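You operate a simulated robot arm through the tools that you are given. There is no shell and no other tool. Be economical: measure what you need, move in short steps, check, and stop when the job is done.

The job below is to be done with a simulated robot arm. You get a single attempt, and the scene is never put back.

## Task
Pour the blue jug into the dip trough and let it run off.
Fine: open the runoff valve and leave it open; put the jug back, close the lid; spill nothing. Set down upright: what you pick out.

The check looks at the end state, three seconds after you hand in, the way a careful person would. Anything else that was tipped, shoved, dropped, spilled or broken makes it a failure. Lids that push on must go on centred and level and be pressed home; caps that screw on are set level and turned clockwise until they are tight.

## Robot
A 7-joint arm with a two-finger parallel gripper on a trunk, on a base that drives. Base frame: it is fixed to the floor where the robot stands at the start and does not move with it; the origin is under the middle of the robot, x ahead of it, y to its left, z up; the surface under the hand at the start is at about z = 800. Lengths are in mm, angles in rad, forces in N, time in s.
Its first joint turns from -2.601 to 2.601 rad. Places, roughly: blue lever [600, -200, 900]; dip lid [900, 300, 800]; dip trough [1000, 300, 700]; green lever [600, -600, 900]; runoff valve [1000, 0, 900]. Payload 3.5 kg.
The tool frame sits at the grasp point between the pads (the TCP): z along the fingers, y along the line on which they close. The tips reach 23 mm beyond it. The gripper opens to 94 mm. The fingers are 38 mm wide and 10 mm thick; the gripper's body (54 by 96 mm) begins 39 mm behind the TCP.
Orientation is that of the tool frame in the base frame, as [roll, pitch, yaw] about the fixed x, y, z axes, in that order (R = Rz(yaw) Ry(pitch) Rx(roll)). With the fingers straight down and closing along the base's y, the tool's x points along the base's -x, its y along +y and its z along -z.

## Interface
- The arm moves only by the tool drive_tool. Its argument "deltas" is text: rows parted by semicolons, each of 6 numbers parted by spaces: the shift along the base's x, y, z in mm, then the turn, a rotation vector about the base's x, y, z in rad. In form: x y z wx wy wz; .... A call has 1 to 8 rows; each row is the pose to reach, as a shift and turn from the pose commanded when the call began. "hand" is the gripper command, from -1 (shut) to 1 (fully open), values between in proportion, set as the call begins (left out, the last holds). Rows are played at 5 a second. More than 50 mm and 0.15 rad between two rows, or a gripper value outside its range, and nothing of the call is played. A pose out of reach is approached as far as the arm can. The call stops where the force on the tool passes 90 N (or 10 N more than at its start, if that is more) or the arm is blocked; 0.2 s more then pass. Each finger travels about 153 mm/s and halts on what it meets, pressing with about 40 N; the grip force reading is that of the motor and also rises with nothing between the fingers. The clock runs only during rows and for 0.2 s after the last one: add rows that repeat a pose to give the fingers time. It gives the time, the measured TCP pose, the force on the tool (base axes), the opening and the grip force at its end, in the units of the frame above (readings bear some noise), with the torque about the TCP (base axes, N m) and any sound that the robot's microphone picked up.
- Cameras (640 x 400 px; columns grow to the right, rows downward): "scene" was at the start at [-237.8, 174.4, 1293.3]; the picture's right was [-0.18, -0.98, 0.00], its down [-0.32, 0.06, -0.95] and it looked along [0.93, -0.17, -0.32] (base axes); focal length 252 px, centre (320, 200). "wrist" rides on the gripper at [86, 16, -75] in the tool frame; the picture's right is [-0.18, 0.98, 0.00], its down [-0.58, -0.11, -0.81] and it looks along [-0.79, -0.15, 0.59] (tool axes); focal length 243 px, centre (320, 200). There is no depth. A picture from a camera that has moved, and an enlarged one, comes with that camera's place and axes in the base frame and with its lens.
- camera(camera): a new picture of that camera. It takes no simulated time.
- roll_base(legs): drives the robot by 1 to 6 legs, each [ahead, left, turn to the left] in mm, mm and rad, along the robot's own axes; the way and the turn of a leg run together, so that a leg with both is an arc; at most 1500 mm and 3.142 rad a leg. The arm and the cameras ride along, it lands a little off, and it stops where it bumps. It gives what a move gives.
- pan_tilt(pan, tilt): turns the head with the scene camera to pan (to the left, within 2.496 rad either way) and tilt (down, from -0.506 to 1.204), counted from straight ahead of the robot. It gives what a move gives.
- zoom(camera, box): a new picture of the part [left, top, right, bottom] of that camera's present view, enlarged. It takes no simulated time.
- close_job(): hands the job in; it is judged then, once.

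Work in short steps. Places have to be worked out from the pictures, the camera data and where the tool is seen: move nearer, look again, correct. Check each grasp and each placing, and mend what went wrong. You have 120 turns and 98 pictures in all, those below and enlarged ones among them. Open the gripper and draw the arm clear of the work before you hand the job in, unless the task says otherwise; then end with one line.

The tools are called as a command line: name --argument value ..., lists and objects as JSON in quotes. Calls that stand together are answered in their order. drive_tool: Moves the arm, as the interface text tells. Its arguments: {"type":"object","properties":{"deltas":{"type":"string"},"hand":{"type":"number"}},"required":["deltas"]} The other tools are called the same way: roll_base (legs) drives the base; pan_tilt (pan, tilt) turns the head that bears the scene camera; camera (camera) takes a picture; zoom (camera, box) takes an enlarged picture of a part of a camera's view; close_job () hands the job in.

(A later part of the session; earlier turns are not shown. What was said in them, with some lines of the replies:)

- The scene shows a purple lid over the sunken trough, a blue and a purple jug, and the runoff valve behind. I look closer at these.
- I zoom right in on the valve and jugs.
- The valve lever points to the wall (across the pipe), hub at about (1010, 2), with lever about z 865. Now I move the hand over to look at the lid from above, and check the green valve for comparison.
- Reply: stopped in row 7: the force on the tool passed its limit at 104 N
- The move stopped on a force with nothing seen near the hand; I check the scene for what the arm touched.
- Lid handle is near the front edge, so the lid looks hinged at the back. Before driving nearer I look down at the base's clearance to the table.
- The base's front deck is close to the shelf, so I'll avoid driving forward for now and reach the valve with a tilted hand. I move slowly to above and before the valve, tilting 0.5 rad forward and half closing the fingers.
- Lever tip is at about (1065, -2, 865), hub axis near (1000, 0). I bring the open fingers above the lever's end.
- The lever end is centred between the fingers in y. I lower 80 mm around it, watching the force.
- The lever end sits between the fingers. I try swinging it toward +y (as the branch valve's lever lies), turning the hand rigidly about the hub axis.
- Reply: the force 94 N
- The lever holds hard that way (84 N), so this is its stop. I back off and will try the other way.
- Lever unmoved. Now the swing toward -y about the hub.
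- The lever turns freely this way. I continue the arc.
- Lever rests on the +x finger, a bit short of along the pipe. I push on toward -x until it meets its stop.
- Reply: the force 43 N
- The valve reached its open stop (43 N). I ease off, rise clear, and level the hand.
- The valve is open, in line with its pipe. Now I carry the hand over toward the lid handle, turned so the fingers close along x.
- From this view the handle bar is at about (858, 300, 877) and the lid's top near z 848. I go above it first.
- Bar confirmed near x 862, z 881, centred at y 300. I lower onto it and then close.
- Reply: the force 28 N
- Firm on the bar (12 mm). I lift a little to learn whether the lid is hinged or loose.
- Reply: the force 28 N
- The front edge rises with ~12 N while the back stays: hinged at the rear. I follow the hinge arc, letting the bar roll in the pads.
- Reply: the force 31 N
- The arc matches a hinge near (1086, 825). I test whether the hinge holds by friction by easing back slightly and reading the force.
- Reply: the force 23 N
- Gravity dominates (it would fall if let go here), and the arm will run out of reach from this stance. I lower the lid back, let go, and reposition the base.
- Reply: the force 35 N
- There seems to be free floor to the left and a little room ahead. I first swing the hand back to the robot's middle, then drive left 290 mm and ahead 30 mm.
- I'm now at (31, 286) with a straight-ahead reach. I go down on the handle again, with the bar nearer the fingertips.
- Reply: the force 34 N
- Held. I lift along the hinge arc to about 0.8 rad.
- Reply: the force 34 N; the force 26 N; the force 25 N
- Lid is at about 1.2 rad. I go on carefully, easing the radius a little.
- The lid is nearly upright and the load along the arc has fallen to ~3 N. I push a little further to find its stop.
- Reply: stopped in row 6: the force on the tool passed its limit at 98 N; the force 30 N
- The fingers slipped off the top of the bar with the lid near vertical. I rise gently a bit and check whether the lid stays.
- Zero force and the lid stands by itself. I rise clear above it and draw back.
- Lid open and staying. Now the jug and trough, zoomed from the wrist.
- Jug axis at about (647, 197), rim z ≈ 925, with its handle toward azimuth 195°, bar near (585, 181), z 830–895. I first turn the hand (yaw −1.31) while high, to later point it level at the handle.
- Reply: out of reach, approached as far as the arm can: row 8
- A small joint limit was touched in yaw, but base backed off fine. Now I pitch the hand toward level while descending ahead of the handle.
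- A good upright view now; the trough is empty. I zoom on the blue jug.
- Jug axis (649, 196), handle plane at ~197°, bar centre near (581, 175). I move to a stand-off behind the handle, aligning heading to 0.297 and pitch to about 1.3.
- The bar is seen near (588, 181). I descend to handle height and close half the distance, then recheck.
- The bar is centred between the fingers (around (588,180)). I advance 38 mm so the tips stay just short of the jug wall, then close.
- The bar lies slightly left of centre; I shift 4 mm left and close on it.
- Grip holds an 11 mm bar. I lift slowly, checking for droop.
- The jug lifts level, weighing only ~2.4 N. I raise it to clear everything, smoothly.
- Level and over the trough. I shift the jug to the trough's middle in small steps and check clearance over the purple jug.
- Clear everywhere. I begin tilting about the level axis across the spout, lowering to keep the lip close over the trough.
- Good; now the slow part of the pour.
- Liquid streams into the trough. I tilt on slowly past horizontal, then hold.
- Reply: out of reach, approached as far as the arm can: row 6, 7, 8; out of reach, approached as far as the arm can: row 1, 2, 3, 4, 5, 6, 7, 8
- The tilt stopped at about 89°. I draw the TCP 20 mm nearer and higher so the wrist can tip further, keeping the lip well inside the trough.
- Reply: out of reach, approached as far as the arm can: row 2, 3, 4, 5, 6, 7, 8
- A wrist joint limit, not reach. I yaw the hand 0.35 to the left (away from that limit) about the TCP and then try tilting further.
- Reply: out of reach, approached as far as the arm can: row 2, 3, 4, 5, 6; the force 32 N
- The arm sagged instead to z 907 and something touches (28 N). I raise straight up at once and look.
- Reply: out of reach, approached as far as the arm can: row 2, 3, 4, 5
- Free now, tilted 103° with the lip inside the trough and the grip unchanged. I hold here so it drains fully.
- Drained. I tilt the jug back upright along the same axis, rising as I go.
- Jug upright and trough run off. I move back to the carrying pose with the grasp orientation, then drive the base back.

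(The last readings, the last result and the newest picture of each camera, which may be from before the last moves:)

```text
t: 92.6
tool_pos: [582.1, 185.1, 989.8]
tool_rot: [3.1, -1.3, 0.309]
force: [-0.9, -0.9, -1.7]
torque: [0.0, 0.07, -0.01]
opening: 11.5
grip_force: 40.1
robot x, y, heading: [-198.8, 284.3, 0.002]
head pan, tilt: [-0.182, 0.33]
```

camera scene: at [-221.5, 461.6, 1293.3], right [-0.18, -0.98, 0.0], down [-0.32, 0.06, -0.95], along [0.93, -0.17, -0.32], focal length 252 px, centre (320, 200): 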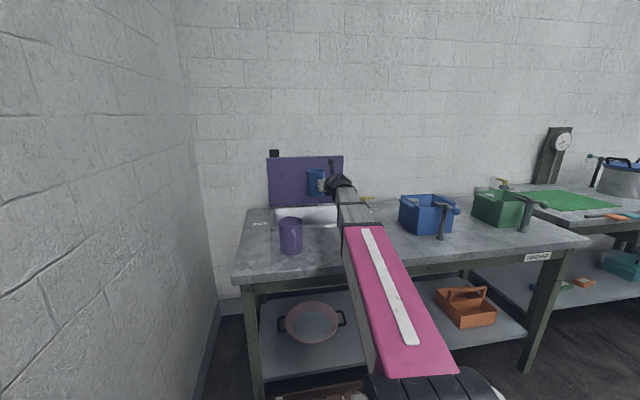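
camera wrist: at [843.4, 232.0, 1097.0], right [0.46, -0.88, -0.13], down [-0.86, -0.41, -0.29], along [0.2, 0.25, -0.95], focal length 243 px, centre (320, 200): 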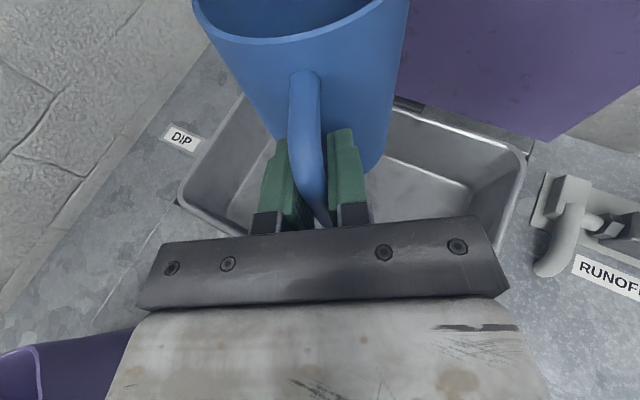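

Right over the original spot. I descend to about 12 mm above the table and check.

drive_tool --deltas "-2 -1 -15 0 0 0;-2 -1 -35 0 0 0;-2 -1 -55 0 0 0;-2 -1 -75 0 0 0;-2 -1 -92 0 0 0;-2 -1 -103 0 0 0;-2 -1 -108 0 0 0"

zoom --camera "scene" --box '[290, 170, 370, 230]'

camera --camera "wrist"

```text
t: 94.2
tool_pos: [580.4, 185.2, 881.6]
tool_rot: [3.099, -1.299, 0.309]
force: [-0.3, 0.5, -1.2]
torque: [-0.01, 0.06, -0.04]
opening: 11.4
grip_force: 40.5
robot x, y, heading: [-198.9, 285.8, 0.005]
head pan, tilt: [-0.182, 0.33]
```

```text
6.67 times, centred on (330, 200) of scene
camera zoom: at [-438.1, 460.5, 1293.3], right [-0.18, -0.98, 0.0], down [-0.32, 0.06, -0.95], along [0.93, -0.17, -0.32], focal length 1680 px, centre (253, 200)
```

zoom: 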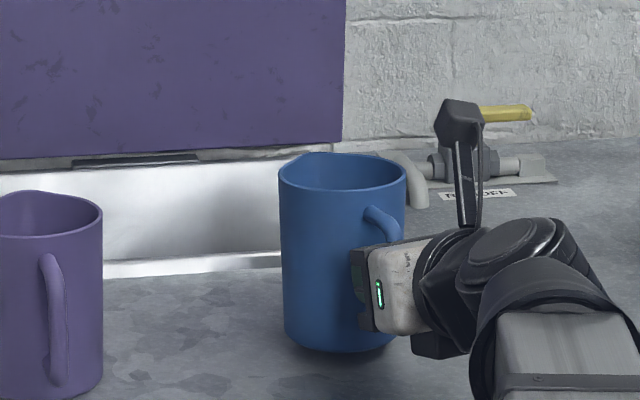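

```text
21 pictures are left
camera wrist: at [538.0, 156.1, 986.7], right [0.21, -0.96, -0.17], down [-0.93, -0.15, -0.35], along [0.31, 0.23, -0.92], focal length 243 px, centre (320, 200)
```

wrist: 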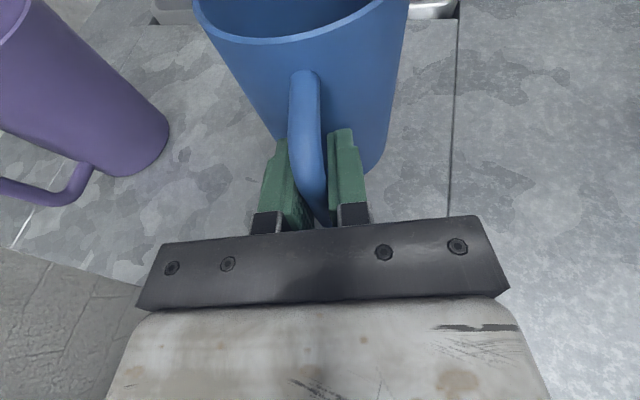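

The jug hangs level. I lower the rest slowly until it takes the table.

drive_tool --deltas "0 0 -4 0 0 0;0 -1 -8 0 0 0;0 -1 -10 0 0 0;0 -1 -11.5 0 0 0;0 -1 -12.5 0 0 0;0 -1 -12.5 0 0 0"

```text
t: 95.6
tool_pos: [579.0, 184.0, 870.4]
tool_rot: [3.101, -1.301, 0.308]
force: [-2.7, -1.6, 11.1]
torque: [0.46, -0.97, 0.02]
opening: 11.7
grip_force: 39.9
robot x, y, heading: [-199.2, 288.4, -0.0]
head pan, tilt: [-0.182, 0.33]
```

It is on the table (11 N). I ease 0.5 mm and open the fingers moderately.

drive_tool --deltas "0 0 0.8 0 0 0;0 0 0.8 0 0 0"

drive_tool --deltas "0 0 0 0 0 0;0 0 0 0 0 0;0 0 0 0 0 0" --hand 0

camera --camera "wrist"

```text
t: 96.2
tool_pos: [579.5, 183.9, 871.1]
tool_rot: [3.098, -1.299, 0.311]
force: [-1.7, -2.2, 5.2]
torque: [0.21, -0.36, 0.01]
opening: 11.6
grip_force: 40.0
robot x, y, heading: [-199.0, 284.7, 0.008]
head pan, tilt: [-0.182, 0.33]
```

```text
t: 97.0
tool_pos: [579.7, 183.7, 870.5]
tool_rot: [3.1, -1.3, 0.308]
force: [-0.5, 0.7, -0.5]
torque: [0.04, 0.0, 0.01]
opening: 47.2
grip_force: 0.1
robot x, y, heading: [-197.4, 287.7, 0.005]
head pan, tilt: [-0.182, 0.33]
```

```text
20 pictures are left
camera wrist: at [537.0, 155.5, 975.1], right [0.21, -0.96, -0.17], down [-0.93, -0.15, -0.35], along [0.31, 0.23, -0.92], focal length 243 px, centre (320, 200)
```

wrist: 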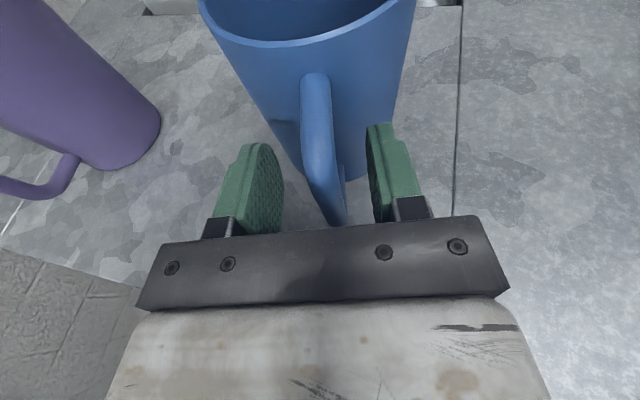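

Standing upright. I retreat straight back along the hand's line, then up.

drive_tool --deltas "-10 -3 0 0 0 0;-24 -7.5 0 0 0 0;-38 -12 0 0 0 0;-55 -17 0 0 0 0;-75 -23 2 0 0 0;-90 -28 20 0 0 0;-95 -30 45 0 0 0;-95 -30 80 0 0 0"

camera --camera "wrist"

zoom --camera "scene" --box '[250, 140, 370, 240]'

```text
t: 98.8
tool_pos: [484.3, 154.2, 949.9]
tool_rot: [3.1, -1.298, 0.308]
force: [-0.7, 0.0, 0.3]
torque: [-0.01, -0.02, 0.01]
opening: 47.2
grip_force: 0.1
robot x, y, heading: [-198.9, 287.0, 0.004]
head pan, tilt: [-0.182, 0.33]
```

```text
19 pictures are left
camera wrist: at [441.8, 126.1, 1054.8], right [0.21, -0.96, -0.17], down [-0.93, -0.15, -0.35], along [0.31, 0.23, -0.92], focal length 243 px, centre (320, 200)
```

wrist: 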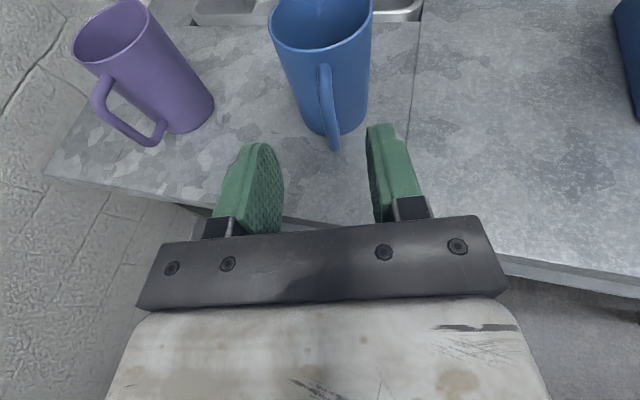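

```text
4.00 times, centred on (310, 190) of scene
camera zoom: at [-438.1, 460.5, 1293.3], right [-0.18, -0.98, 0.0], down [-0.32, 0.06, -0.95], along [0.93, -0.17, -0.32], focal length 1008 px, centre (360, 240)
```

zoom: 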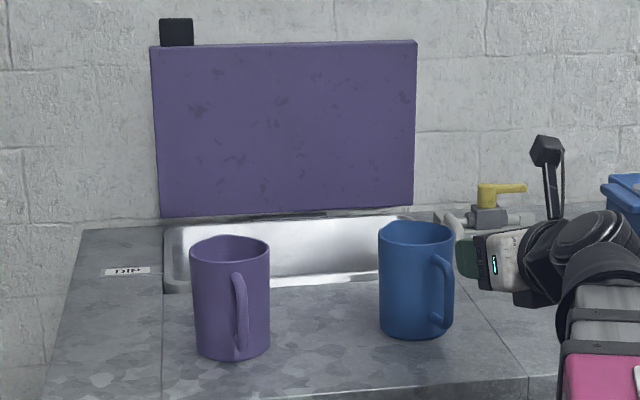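

Jug is back in place upright. Now the lid: I bring the hand up and rotate back to fingers-down, closing along x.

drive_tool --deltas "0 10 25 -0.038 0.14 0;0 20 50 -0.076 0.28 0;10 30 80 -0.114 0.42 0;20 40 110 -0.152 0.56 0;40 50 140 -0.19 0.7 0;60 60 170 -0.228 0.84 0;80 80 200 -0.266 0.98 0;100 100 220 -0.304 1.12 0" --hand -0.3

drive_tool --deltas "0 0 0 -0.03 0.13 0;10 10 0 -0.03 0.13 0.14;20 20 0 -0.03 0.13 0.28;30 30 0 -0.03 0.13 0.42;40 40 0 -0.03 0.13 0.56;50 50 0 -0.03 0.13 0.7;60 50 0 -0.03 0.13 0.84;60 50 0 -0.03 0.13 0.98"

```text
t: 100.6
tool_pos: [586.0, 255.7, 1169.7]
tool_rot: [3.141, -0.136, 0.276]
force: [0.0, 0.4, 0.6]
torque: [0.02, 0.0, 0.0]
opening: 32.8
grip_force: 0.2
robot x, y, heading: [-203.7, 287.0, -0.0]
head pan, tilt: [-0.182, 0.33]
```

```text
t: 102.4
tool_pos: [651.8, 305.0, 1154.8]
tool_rot: [-3.104, -0.036, 1.256]
force: [0.0, 0.2, 0.6]
torque: [-0.02, -0.01, 0.0]
opening: 32.7
grip_force: 0.1
out of reach, approached as far as the arm can: row 1, 2, 3, 4, 5, 6, 7, 8
robot x, y, heading: [-199.4, 287.6, -0.001]
head pan, tilt: [-0.182, 0.33]
```

Nearly down. I level it exactly with yaw 1.57, then drive forward 220 mm.

drive_tool --deltas "0 0 10 -0.015 -0.008 0.1;10 -2 25 -0.03 -0.016 0.2;20 -4 40 -0.046 -0.025 0.3;20 -4 40 -0.046 -0.025 0.315"

roll_base --legs '[[222, 0, 0]]'

camera --camera "wrist"

```text
t: 103.4
tool_pos: [676.7, 300.1, 1181.4]
tool_rot: [-3.136, 0.012, 1.569]
force: [0.4, -0.2, -0.1]
torque: [0.04, -0.01, 0.03]
opening: 32.6
grip_force: 0.0
out of reach, approached as far as the arm can: row 1, 2, 3, 4
robot x, y, heading: [-202.0, 286.2, 0.005]
head pan, tilt: [-0.182, 0.33]
```

```text
t: 105.1
tool_pos: [899.4, 304.1, 1180.2]
tool_rot: [-3.135, 0.012, 1.569]
force: [-0.1, -0.5, -0.5]
torque: [-0.03, 0.02, 0.01]
opening: 32.8
grip_force: 0.1
robot x, y, heading: [22.0, 289.1, 0.005]
head pan, tilt: [-0.182, 0.33]
```

```text
17 pictures are left
camera wrist: at [915.8, 389.5, 1255.5], right [0.98, -0.19, 0.0], down [-0.1, -0.57, 0.81], along [-0.15, -0.8, -0.58], focal length 243 px, centre (320, 200)
```

wrist: 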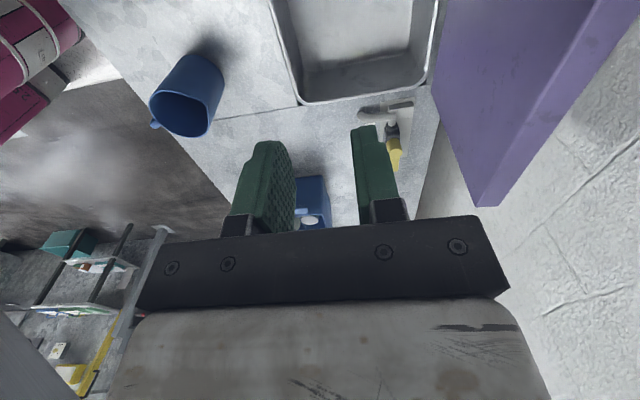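

The lid stands near vertical with its edge at x≈1076–1100, z≈1078. I'll put closed, slightly tilted fingers behind its top edge (above the bar) and draw it a little forward, so I can then grip the bar.

drive_tool --deltas "30 -2 0 0 -0.05 0;60 -4 0 0 -0.1 0;90 -4 0 0 -0.15 0;120 -4 0 0 -0.2 0;150 -4 0 0 -0.25 0;180 -4 0 0 -0.3 0;205 -4 0 0 -0.35 0;221 -4 0 0 -0.35 0" --hand -1

camera --camera "wrist"

```text
t: 106.9
tool_pos: [1122.1, 299.4, 1181.6]
tool_rot: [2.797, 0.01, 1.566]
force: [0.0, -0.5, 0.1]
torque: [0.01, -0.01, 0.01]
opening: 0.0
grip_force: 40.3
robot x, y, heading: [19.2, 286.3, 0.001]
head pan, tilt: [-0.182, 0.33]
```

```text
16 pictures are left
camera wrist: at [1111.7, 384.9, 1257.5], right [0.92, -0.19, 0.33], down [-0.38, -0.57, 0.73], along [0.06, -0.8, -0.6], focal length 243 px, centre (320, 200)
```

wrist: 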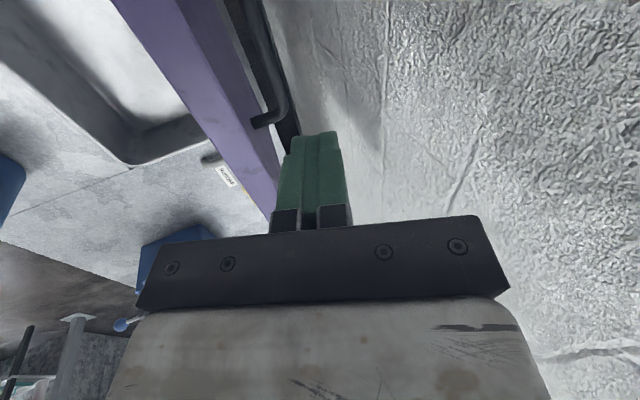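

Finger line lies between the plate (x≈1096) and the wall, above the bar. I go down 98 mm, then in a second step pull 45 mm toward the robot.

drive_tool --deltas "-1 0 -20 0 0 0;-1 0 -40 0 0 0;-1 0 -60 0 0 0;-1 0 -75 0 0 0;-1 0 -88 0 0 0;-1 0 -98 0 0 0"

drive_tool --deltas "-6 0 0 0 0 0;-12 0 0 0 0 0;-18 0 0 0 0 0;-24 0 0 0 0 0;-30 0 0 0 0 0;-36 0 0 0 0 0;-41 0 0 0 0 0;-45 0 0 0 0 0"

camera --camera "wrist"

```text
t: 108.3
tool_pos: [1119.0, 299.1, 1083.1]
tool_rot: [2.798, 0.009, 1.566]
force: [0.3, 0.2, 0.5]
torque: [-0.04, -0.02, -0.01]
opening: 0.1
grip_force: 40.0
robot x, y, heading: [17.6, 288.2, 0.002]
head pan, tilt: [-0.182, 0.33]
```

```text
t: 110.1
tool_pos: [1073.8, 300.0, 1082.3]
tool_rot: [2.797, 0.011, 1.565]
force: [0.9, 0.9, 0.2]
torque: [-0.03, 0.02, 0.03]
opening: 0.2
grip_force: 39.9
robot x, y, heading: [20.0, 289.0, 0.006]
head pan, tilt: [-0.182, 0.33]
```

```text
15 pictures are left
camera wrist: at [1064.3, 385.8, 1159.0], right [0.92, -0.19, 0.33], down [-0.38, -0.57, 0.73], along [0.06, -0.8, -0.6], focal length 243 px, centre (320, 200)
```

wrist: 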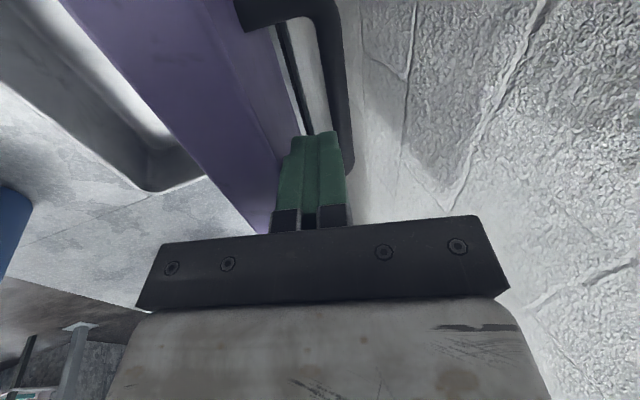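

The lid followed (bar now ≈ x 1101, z 1047) and stays on friction. I rise, reduce tilt to 0.12, open to 30 mm and position above the bar.

drive_tool --deltas "3 0 15 0 0 0;4 0 35 0 0 0;6 0 55 0 0.05 0;12 0 65 0 0.1 0;18 0 65 0 0.15 0;25 0 65 0 0.22 0" --hand -1

drive_tool --deltas "0 0 0 0 0 0;0 0 0 0 0 0" --hand -0.36

camera --camera "wrist"

```text
t: 111.5
tool_pos: [1098.8, 299.0, 1148.4]
tool_rot: [3.019, 0.012, 1.565]
force: [0.4, 0.4, 0.6]
torque: [-0.02, 0.03, 0.02]
opening: 0.0
grip_force: 40.5
robot x, y, heading: [16.9, 292.3, 0.003]
head pan, tilt: [-0.182, 0.33]
```

```text
t: 112.1
tool_pos: [1098.2, 299.7, 1149.9]
tool_rot: [3.019, 0.013, 1.566]
force: [0.5, 0.4, 0.1]
torque: [0.02, -0.01, -0.01]
opening: 30.0
grip_force: 0.0
robot x, y, heading: [24.9, 290.5, 0.008]
head pan, tilt: [-0.182, 0.33]
```

```text
14 pictures are left
camera wrist: at [1106.0, 385.7, 1224.3], right [0.97, -0.19, 0.12], down [-0.21, -0.57, 0.79], along [-0.08, -0.8, -0.6], focal length 243 px, centre (320, 200)
```

wrist: 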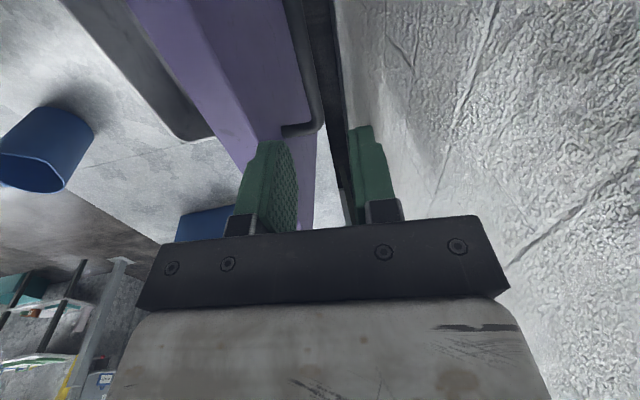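

Bar at x≈1102 is within the finger gap. I go down 86 mm, then close.

drive_tool --deltas "2 0 -18 0 0 0;3 0 -36 0 0 0;3 0 -54 0 0 0;3 0 -68 0 0 0;3 0 -78 0 0 0;3 0 -86 0 0 0"

drive_tool --deltas "0 0 0 0 0 0;0 0 0 0 0 0;0 0 0 0 0 0" --hand -1

camera --camera "wrist"

```text
t: 113.5
tool_pos: [1101.8, 299.9, 1061.6]
tool_rot: [3.018, 0.012, 1.567]
force: [-0.1, -0.2, -0.2]
torque: [0.0, 0.02, -0.02]
opening: 29.8
grip_force: 0.0
robot x, y, heading: [24.8, 288.4, 0.011]
head pan, tilt: [-0.182, 0.33]
```

```text
t: 114.3
tool_pos: [1102.2, 300.1, 1064.6]
tool_rot: [3.014, 0.011, 1.567]
force: [6.8, -0.4, 37.8]
torque: [0.69, -0.32, -0.05]
opening: 0.0
grip_force: 42.2
robot x, y, heading: [22.3, 286.5, 0.005]
head pan, tilt: [-0.182, 0.33]
```

```text
13 pictures are left
camera wrist: at [1108.8, 386.5, 1140.4], right [0.97, -0.19, 0.13], down [-0.21, -0.57, 0.79], along [-0.07, -0.8, -0.6], focal length 243 px, centre (320, 200)
```

wrist: 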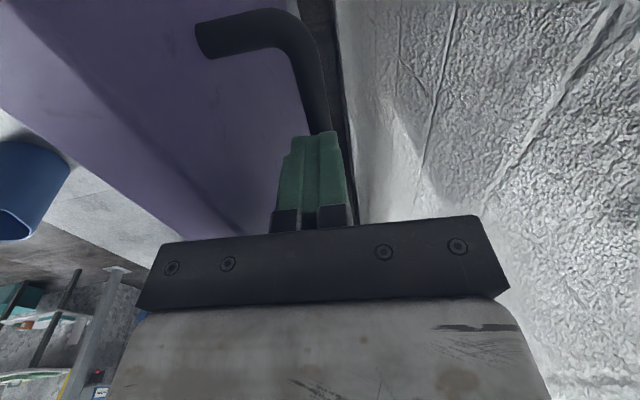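

The bar sits lower (z≈1036), so the pads slid off its top. I rise a little, reopen, straighten slightly, and go 28 mm deeper.

drive_tool --deltas "0 0 6 0 0 0;0 0 12 0 0 0;0 0 12 0 0.03 0"

drive_tool --deltas "0 0 0 0 0.03 0;0 0 0 0 0.03 0;0 0 -8 0 0.03 0;0 0 -16 0 0.03 0;0 0 -22 0 0.03 0;0 0 -27 0 0.03 0" --hand -0.36

camera --camera "wrist"

```text
t: 115.1
tool_pos: [1100.9, 299.1, 1073.7]
tool_rot: [3.051, 0.012, 1.569]
force: [0.3, -0.2, 0.4]
torque: [-0.04, 0.01, -0.03]
opening: 0.0
grip_force: 42.6
robot x, y, heading: [20.2, 290.7, 0.009]
head pan, tilt: [-0.182, 0.33]
```

```text
t: 116.5
tool_pos: [1100.5, 299.2, 1049.1]
tool_rot: [3.076, 0.012, 1.569]
force: [1.1, -0.5, 13.9]
torque: [0.39, 0.52, 0.0]
opening: 29.9
grip_force: 0.1
robot x, y, heading: [23.6, 288.8, 0.009]
head pan, tilt: [-0.182, 0.33]
```

```text
12 pictures are left
camera wrist: at [1113.5, 385.4, 1123.7], right [0.98, -0.19, 0.06], down [-0.16, -0.57, 0.8], along [-0.11, -0.8, -0.59], focal length 243 px, centre (320, 200)
```

wrist: 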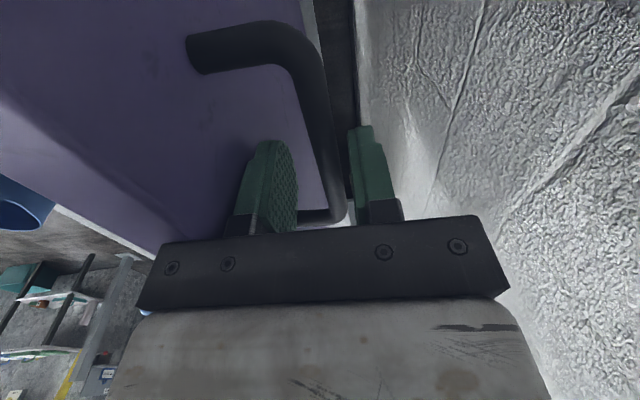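

The fingers now straddle the bar; the palm just touches the lid edge. I close.

drive_tool --deltas "0 0 1 0 0 0;0 0 1 0 0 0;0 0 1 0 0 0" --hand -1

```text
t: 117.3
tool_pos: [1101.8, 298.9, 1048.8]
tool_rot: [3.077, 0.012, 1.569]
force: [3.0, 0.0, 14.8]
torque: [-0.01, -0.1, 0.23]
opening: 11.4
grip_force: 44.9
robot x, y, heading: [22.9, 289.2, 0.0]
head pan, tilt: [-0.182, 0.33]
```

Held (11 mm). Fitting the arc gives the hinge at (1073, 820), radius 219; I swing the lid down along it.

drive_tool --deltas "-13.7 0 2 0 0.01 0;-29 0 2 0 0.02 0;-48 0 1 0 0.03 0;-67 0 -1.5 0 0.04 0;-85.6 0 -5.7 0 0.06 0;-103.8 0 -11.4 0 0.06 0;-121.5 0 -18.7 0 0.06 0;-138.4 0 -27.5 0 0.06 0"

```text
t: 119.1
tool_pos: [962.8, 299.1, 1019.6]
tool_rot: [3.14, 0.011, 1.569]
force: [2.9, 1.3, -7.8]
torque: [0.15, -0.11, 0.29]
opening: 11.3
grip_force: 45.3
robot x, y, heading: [20.9, 286.0, 0.009]
head pan, tilt: [-0.182, 0.33]
```

Following well. I continue to near closed.

drive_tool --deltas "-16.1 0 -10.3 0 0 0;-31.2 0 -21.9 0 0 0;-45.3 0 -34.8 0 0 0;-58.2 0 -48.9 0 0 0;-69.8 0 -64 0 0 0;-80.1 0 -80.1 0 0 0;-88.9 0 -97 0 0 0;-95 0 -110 0 0 0"

zoom --camera "scene" --box '[230, 150, 370, 250]'

```text
t: 120.9
tool_pos: [870.0, 298.5, 910.5]
tool_rot: [3.134, 0.011, 1.569]
force: [16.3, 0.3, -6.3]
torque: [-0.07, -0.34, 0.36]
opening: 11.7
grip_force: 44.9
robot x, y, heading: [23.0, 287.7, 0.006]
head pan, tilt: [-0.182, 0.33]
```

```text
4.00 times, centred on (300, 200) of scene
camera zoom: at [-216.8, 461.3, 1293.4], right [-0.18, -0.98, 0.0], down [-0.32, 0.06, -0.95], along [0.93, -0.17, -0.32], focal length 1008 px, centre (400, 200)
```

zoom: 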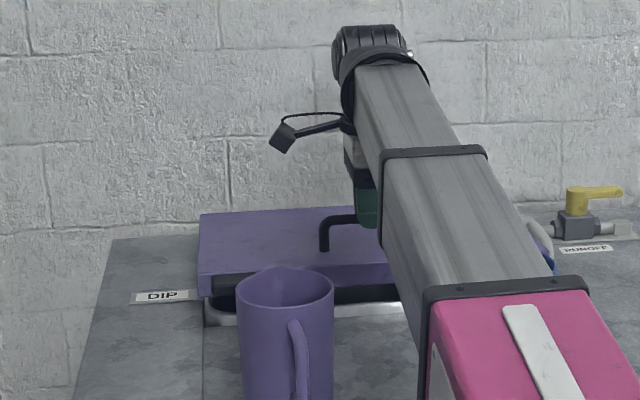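

About 18 mm left. I lower the last bit until it seats.

drive_tool --deltas "-1.5 0 -5 0 0 0;-3 0 -10 0 0 0;-4 0 -14 0 0 0;-5 0 -18 0 0 0;-5 0 -21 0 0 0;-5 0 -23 0 0 0"

```text
t: 122.3
tool_pos: [863.9, 298.5, 888.9]
tool_rot: [3.136, 0.012, 1.568]
force: [19.2, -2.0, 31.7]
torque: [-0.08, -0.27, 0.31]
opening: 11.9
grip_force: 44.8
robot x, y, heading: [23.5, 288.0, 0.009]
head pan, tilt: [-0.182, 0.33]
```

Seated (32 N up at the handle). I release and rise clear.

drive_tool --deltas "0 0 2 0 0 0;0 0 2 0 0 0;0 0 2 0 0 0" --hand 0

drive_tool --deltas "0 0 20 0 0 0;0 0 45 0 0 0;0 0 75 0 0 0;0 0 105 0 0 0;0 0 135 0 0 0;0 0 165 0 0 0"

roll_base --legs '[[-300, 0, 0]]'

camera --camera "scene"

zoom --camera "scene" --box '[250, 180, 370, 245]'

camera --camera "wrist"

```text
t: 123.1
tool_pos: [863.0, 299.0, 890.0]
tool_rot: [3.137, 0.012, 1.568]
force: [-0.4, -1.3, 0.9]
torque: [0.01, 0.02, -0.05]
opening: 47.1
grip_force: 0.1
robot x, y, heading: [21.8, 288.1, 0.005]
head pan, tilt: [-0.182, 0.33]
```

```text
t: 124.5
tool_pos: [864.6, 298.8, 1053.7]
tool_rot: [3.137, 0.014, 1.571]
force: [1.0, -0.6, 0.6]
torque: [0.0, 0.0, 0.0]
opening: 47.1
grip_force: 0.2
robot x, y, heading: [23.3, 286.4, 0.004]
head pan, tilt: [-0.182, 0.33]
```

```text
t: 126.6
tool_pos: [560.6, 300.2, 1053.7]
tool_rot: [3.139, 0.013, 1.573]
force: [0.5, 0.0, 0.2]
torque: [0.03, 0.0, -0.01]
opening: 47.0
grip_force: 0.1
robot x, y, heading: [-283.2, 286.5, 0.009]
head pan, tilt: [-0.182, 0.33]
```

```text
10 pictures are left
camera scene: at [-521.1, 458.6, 1293.3], right [-0.17, -0.98, 0.0], down [-0.32, 0.06, -0.95], along [0.93, -0.16, -0.32], focal length 252 px, centre (320, 200)
```

scene: 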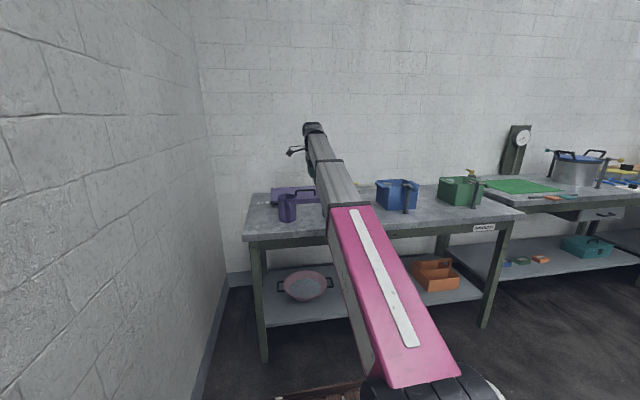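

```text
5.33 times, centred on (310, 212) of scene
camera zoom: at [-521.1, 458.6, 1293.3], right [-0.17, -0.98, 0.0], down [-0.32, 0.06, -0.95], along [0.93, -0.16, -0.32], focal length 1344 px, centre (373, 133)
```

zoom: 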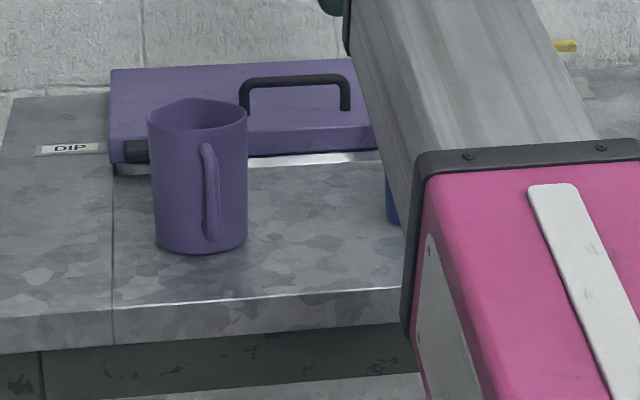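

```text
8 pictures are left
camera wrist: at [576.6, 385.8, 1128.3], right [0.98, -0.18, 0.01], down [-0.11, -0.57, 0.81], along [-0.15, -0.8, -0.58], focal length 243 px, centre (320, 200)
```

wrist: 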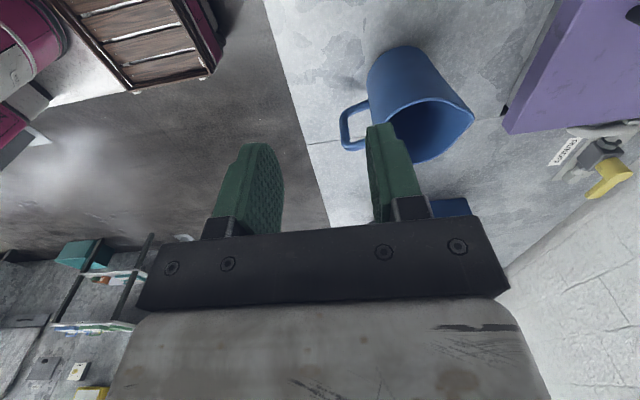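

Everything checks out: the lid is closed, the blue jug stands upright in its place, the valve is still open, and the hand is clear with the fingers open. I hand in.

close_job

```text
The job is handed in.
```

I poured the blue jug into the dip trough and the trough looked empty afterwards. The runoff valve is open and left open, the jug is back upright in its place, the lid is closed, and no spill showed in the pictures. Once while tipping, the jug touched something with about 28 N; I lifted it away at once and saw no damage.
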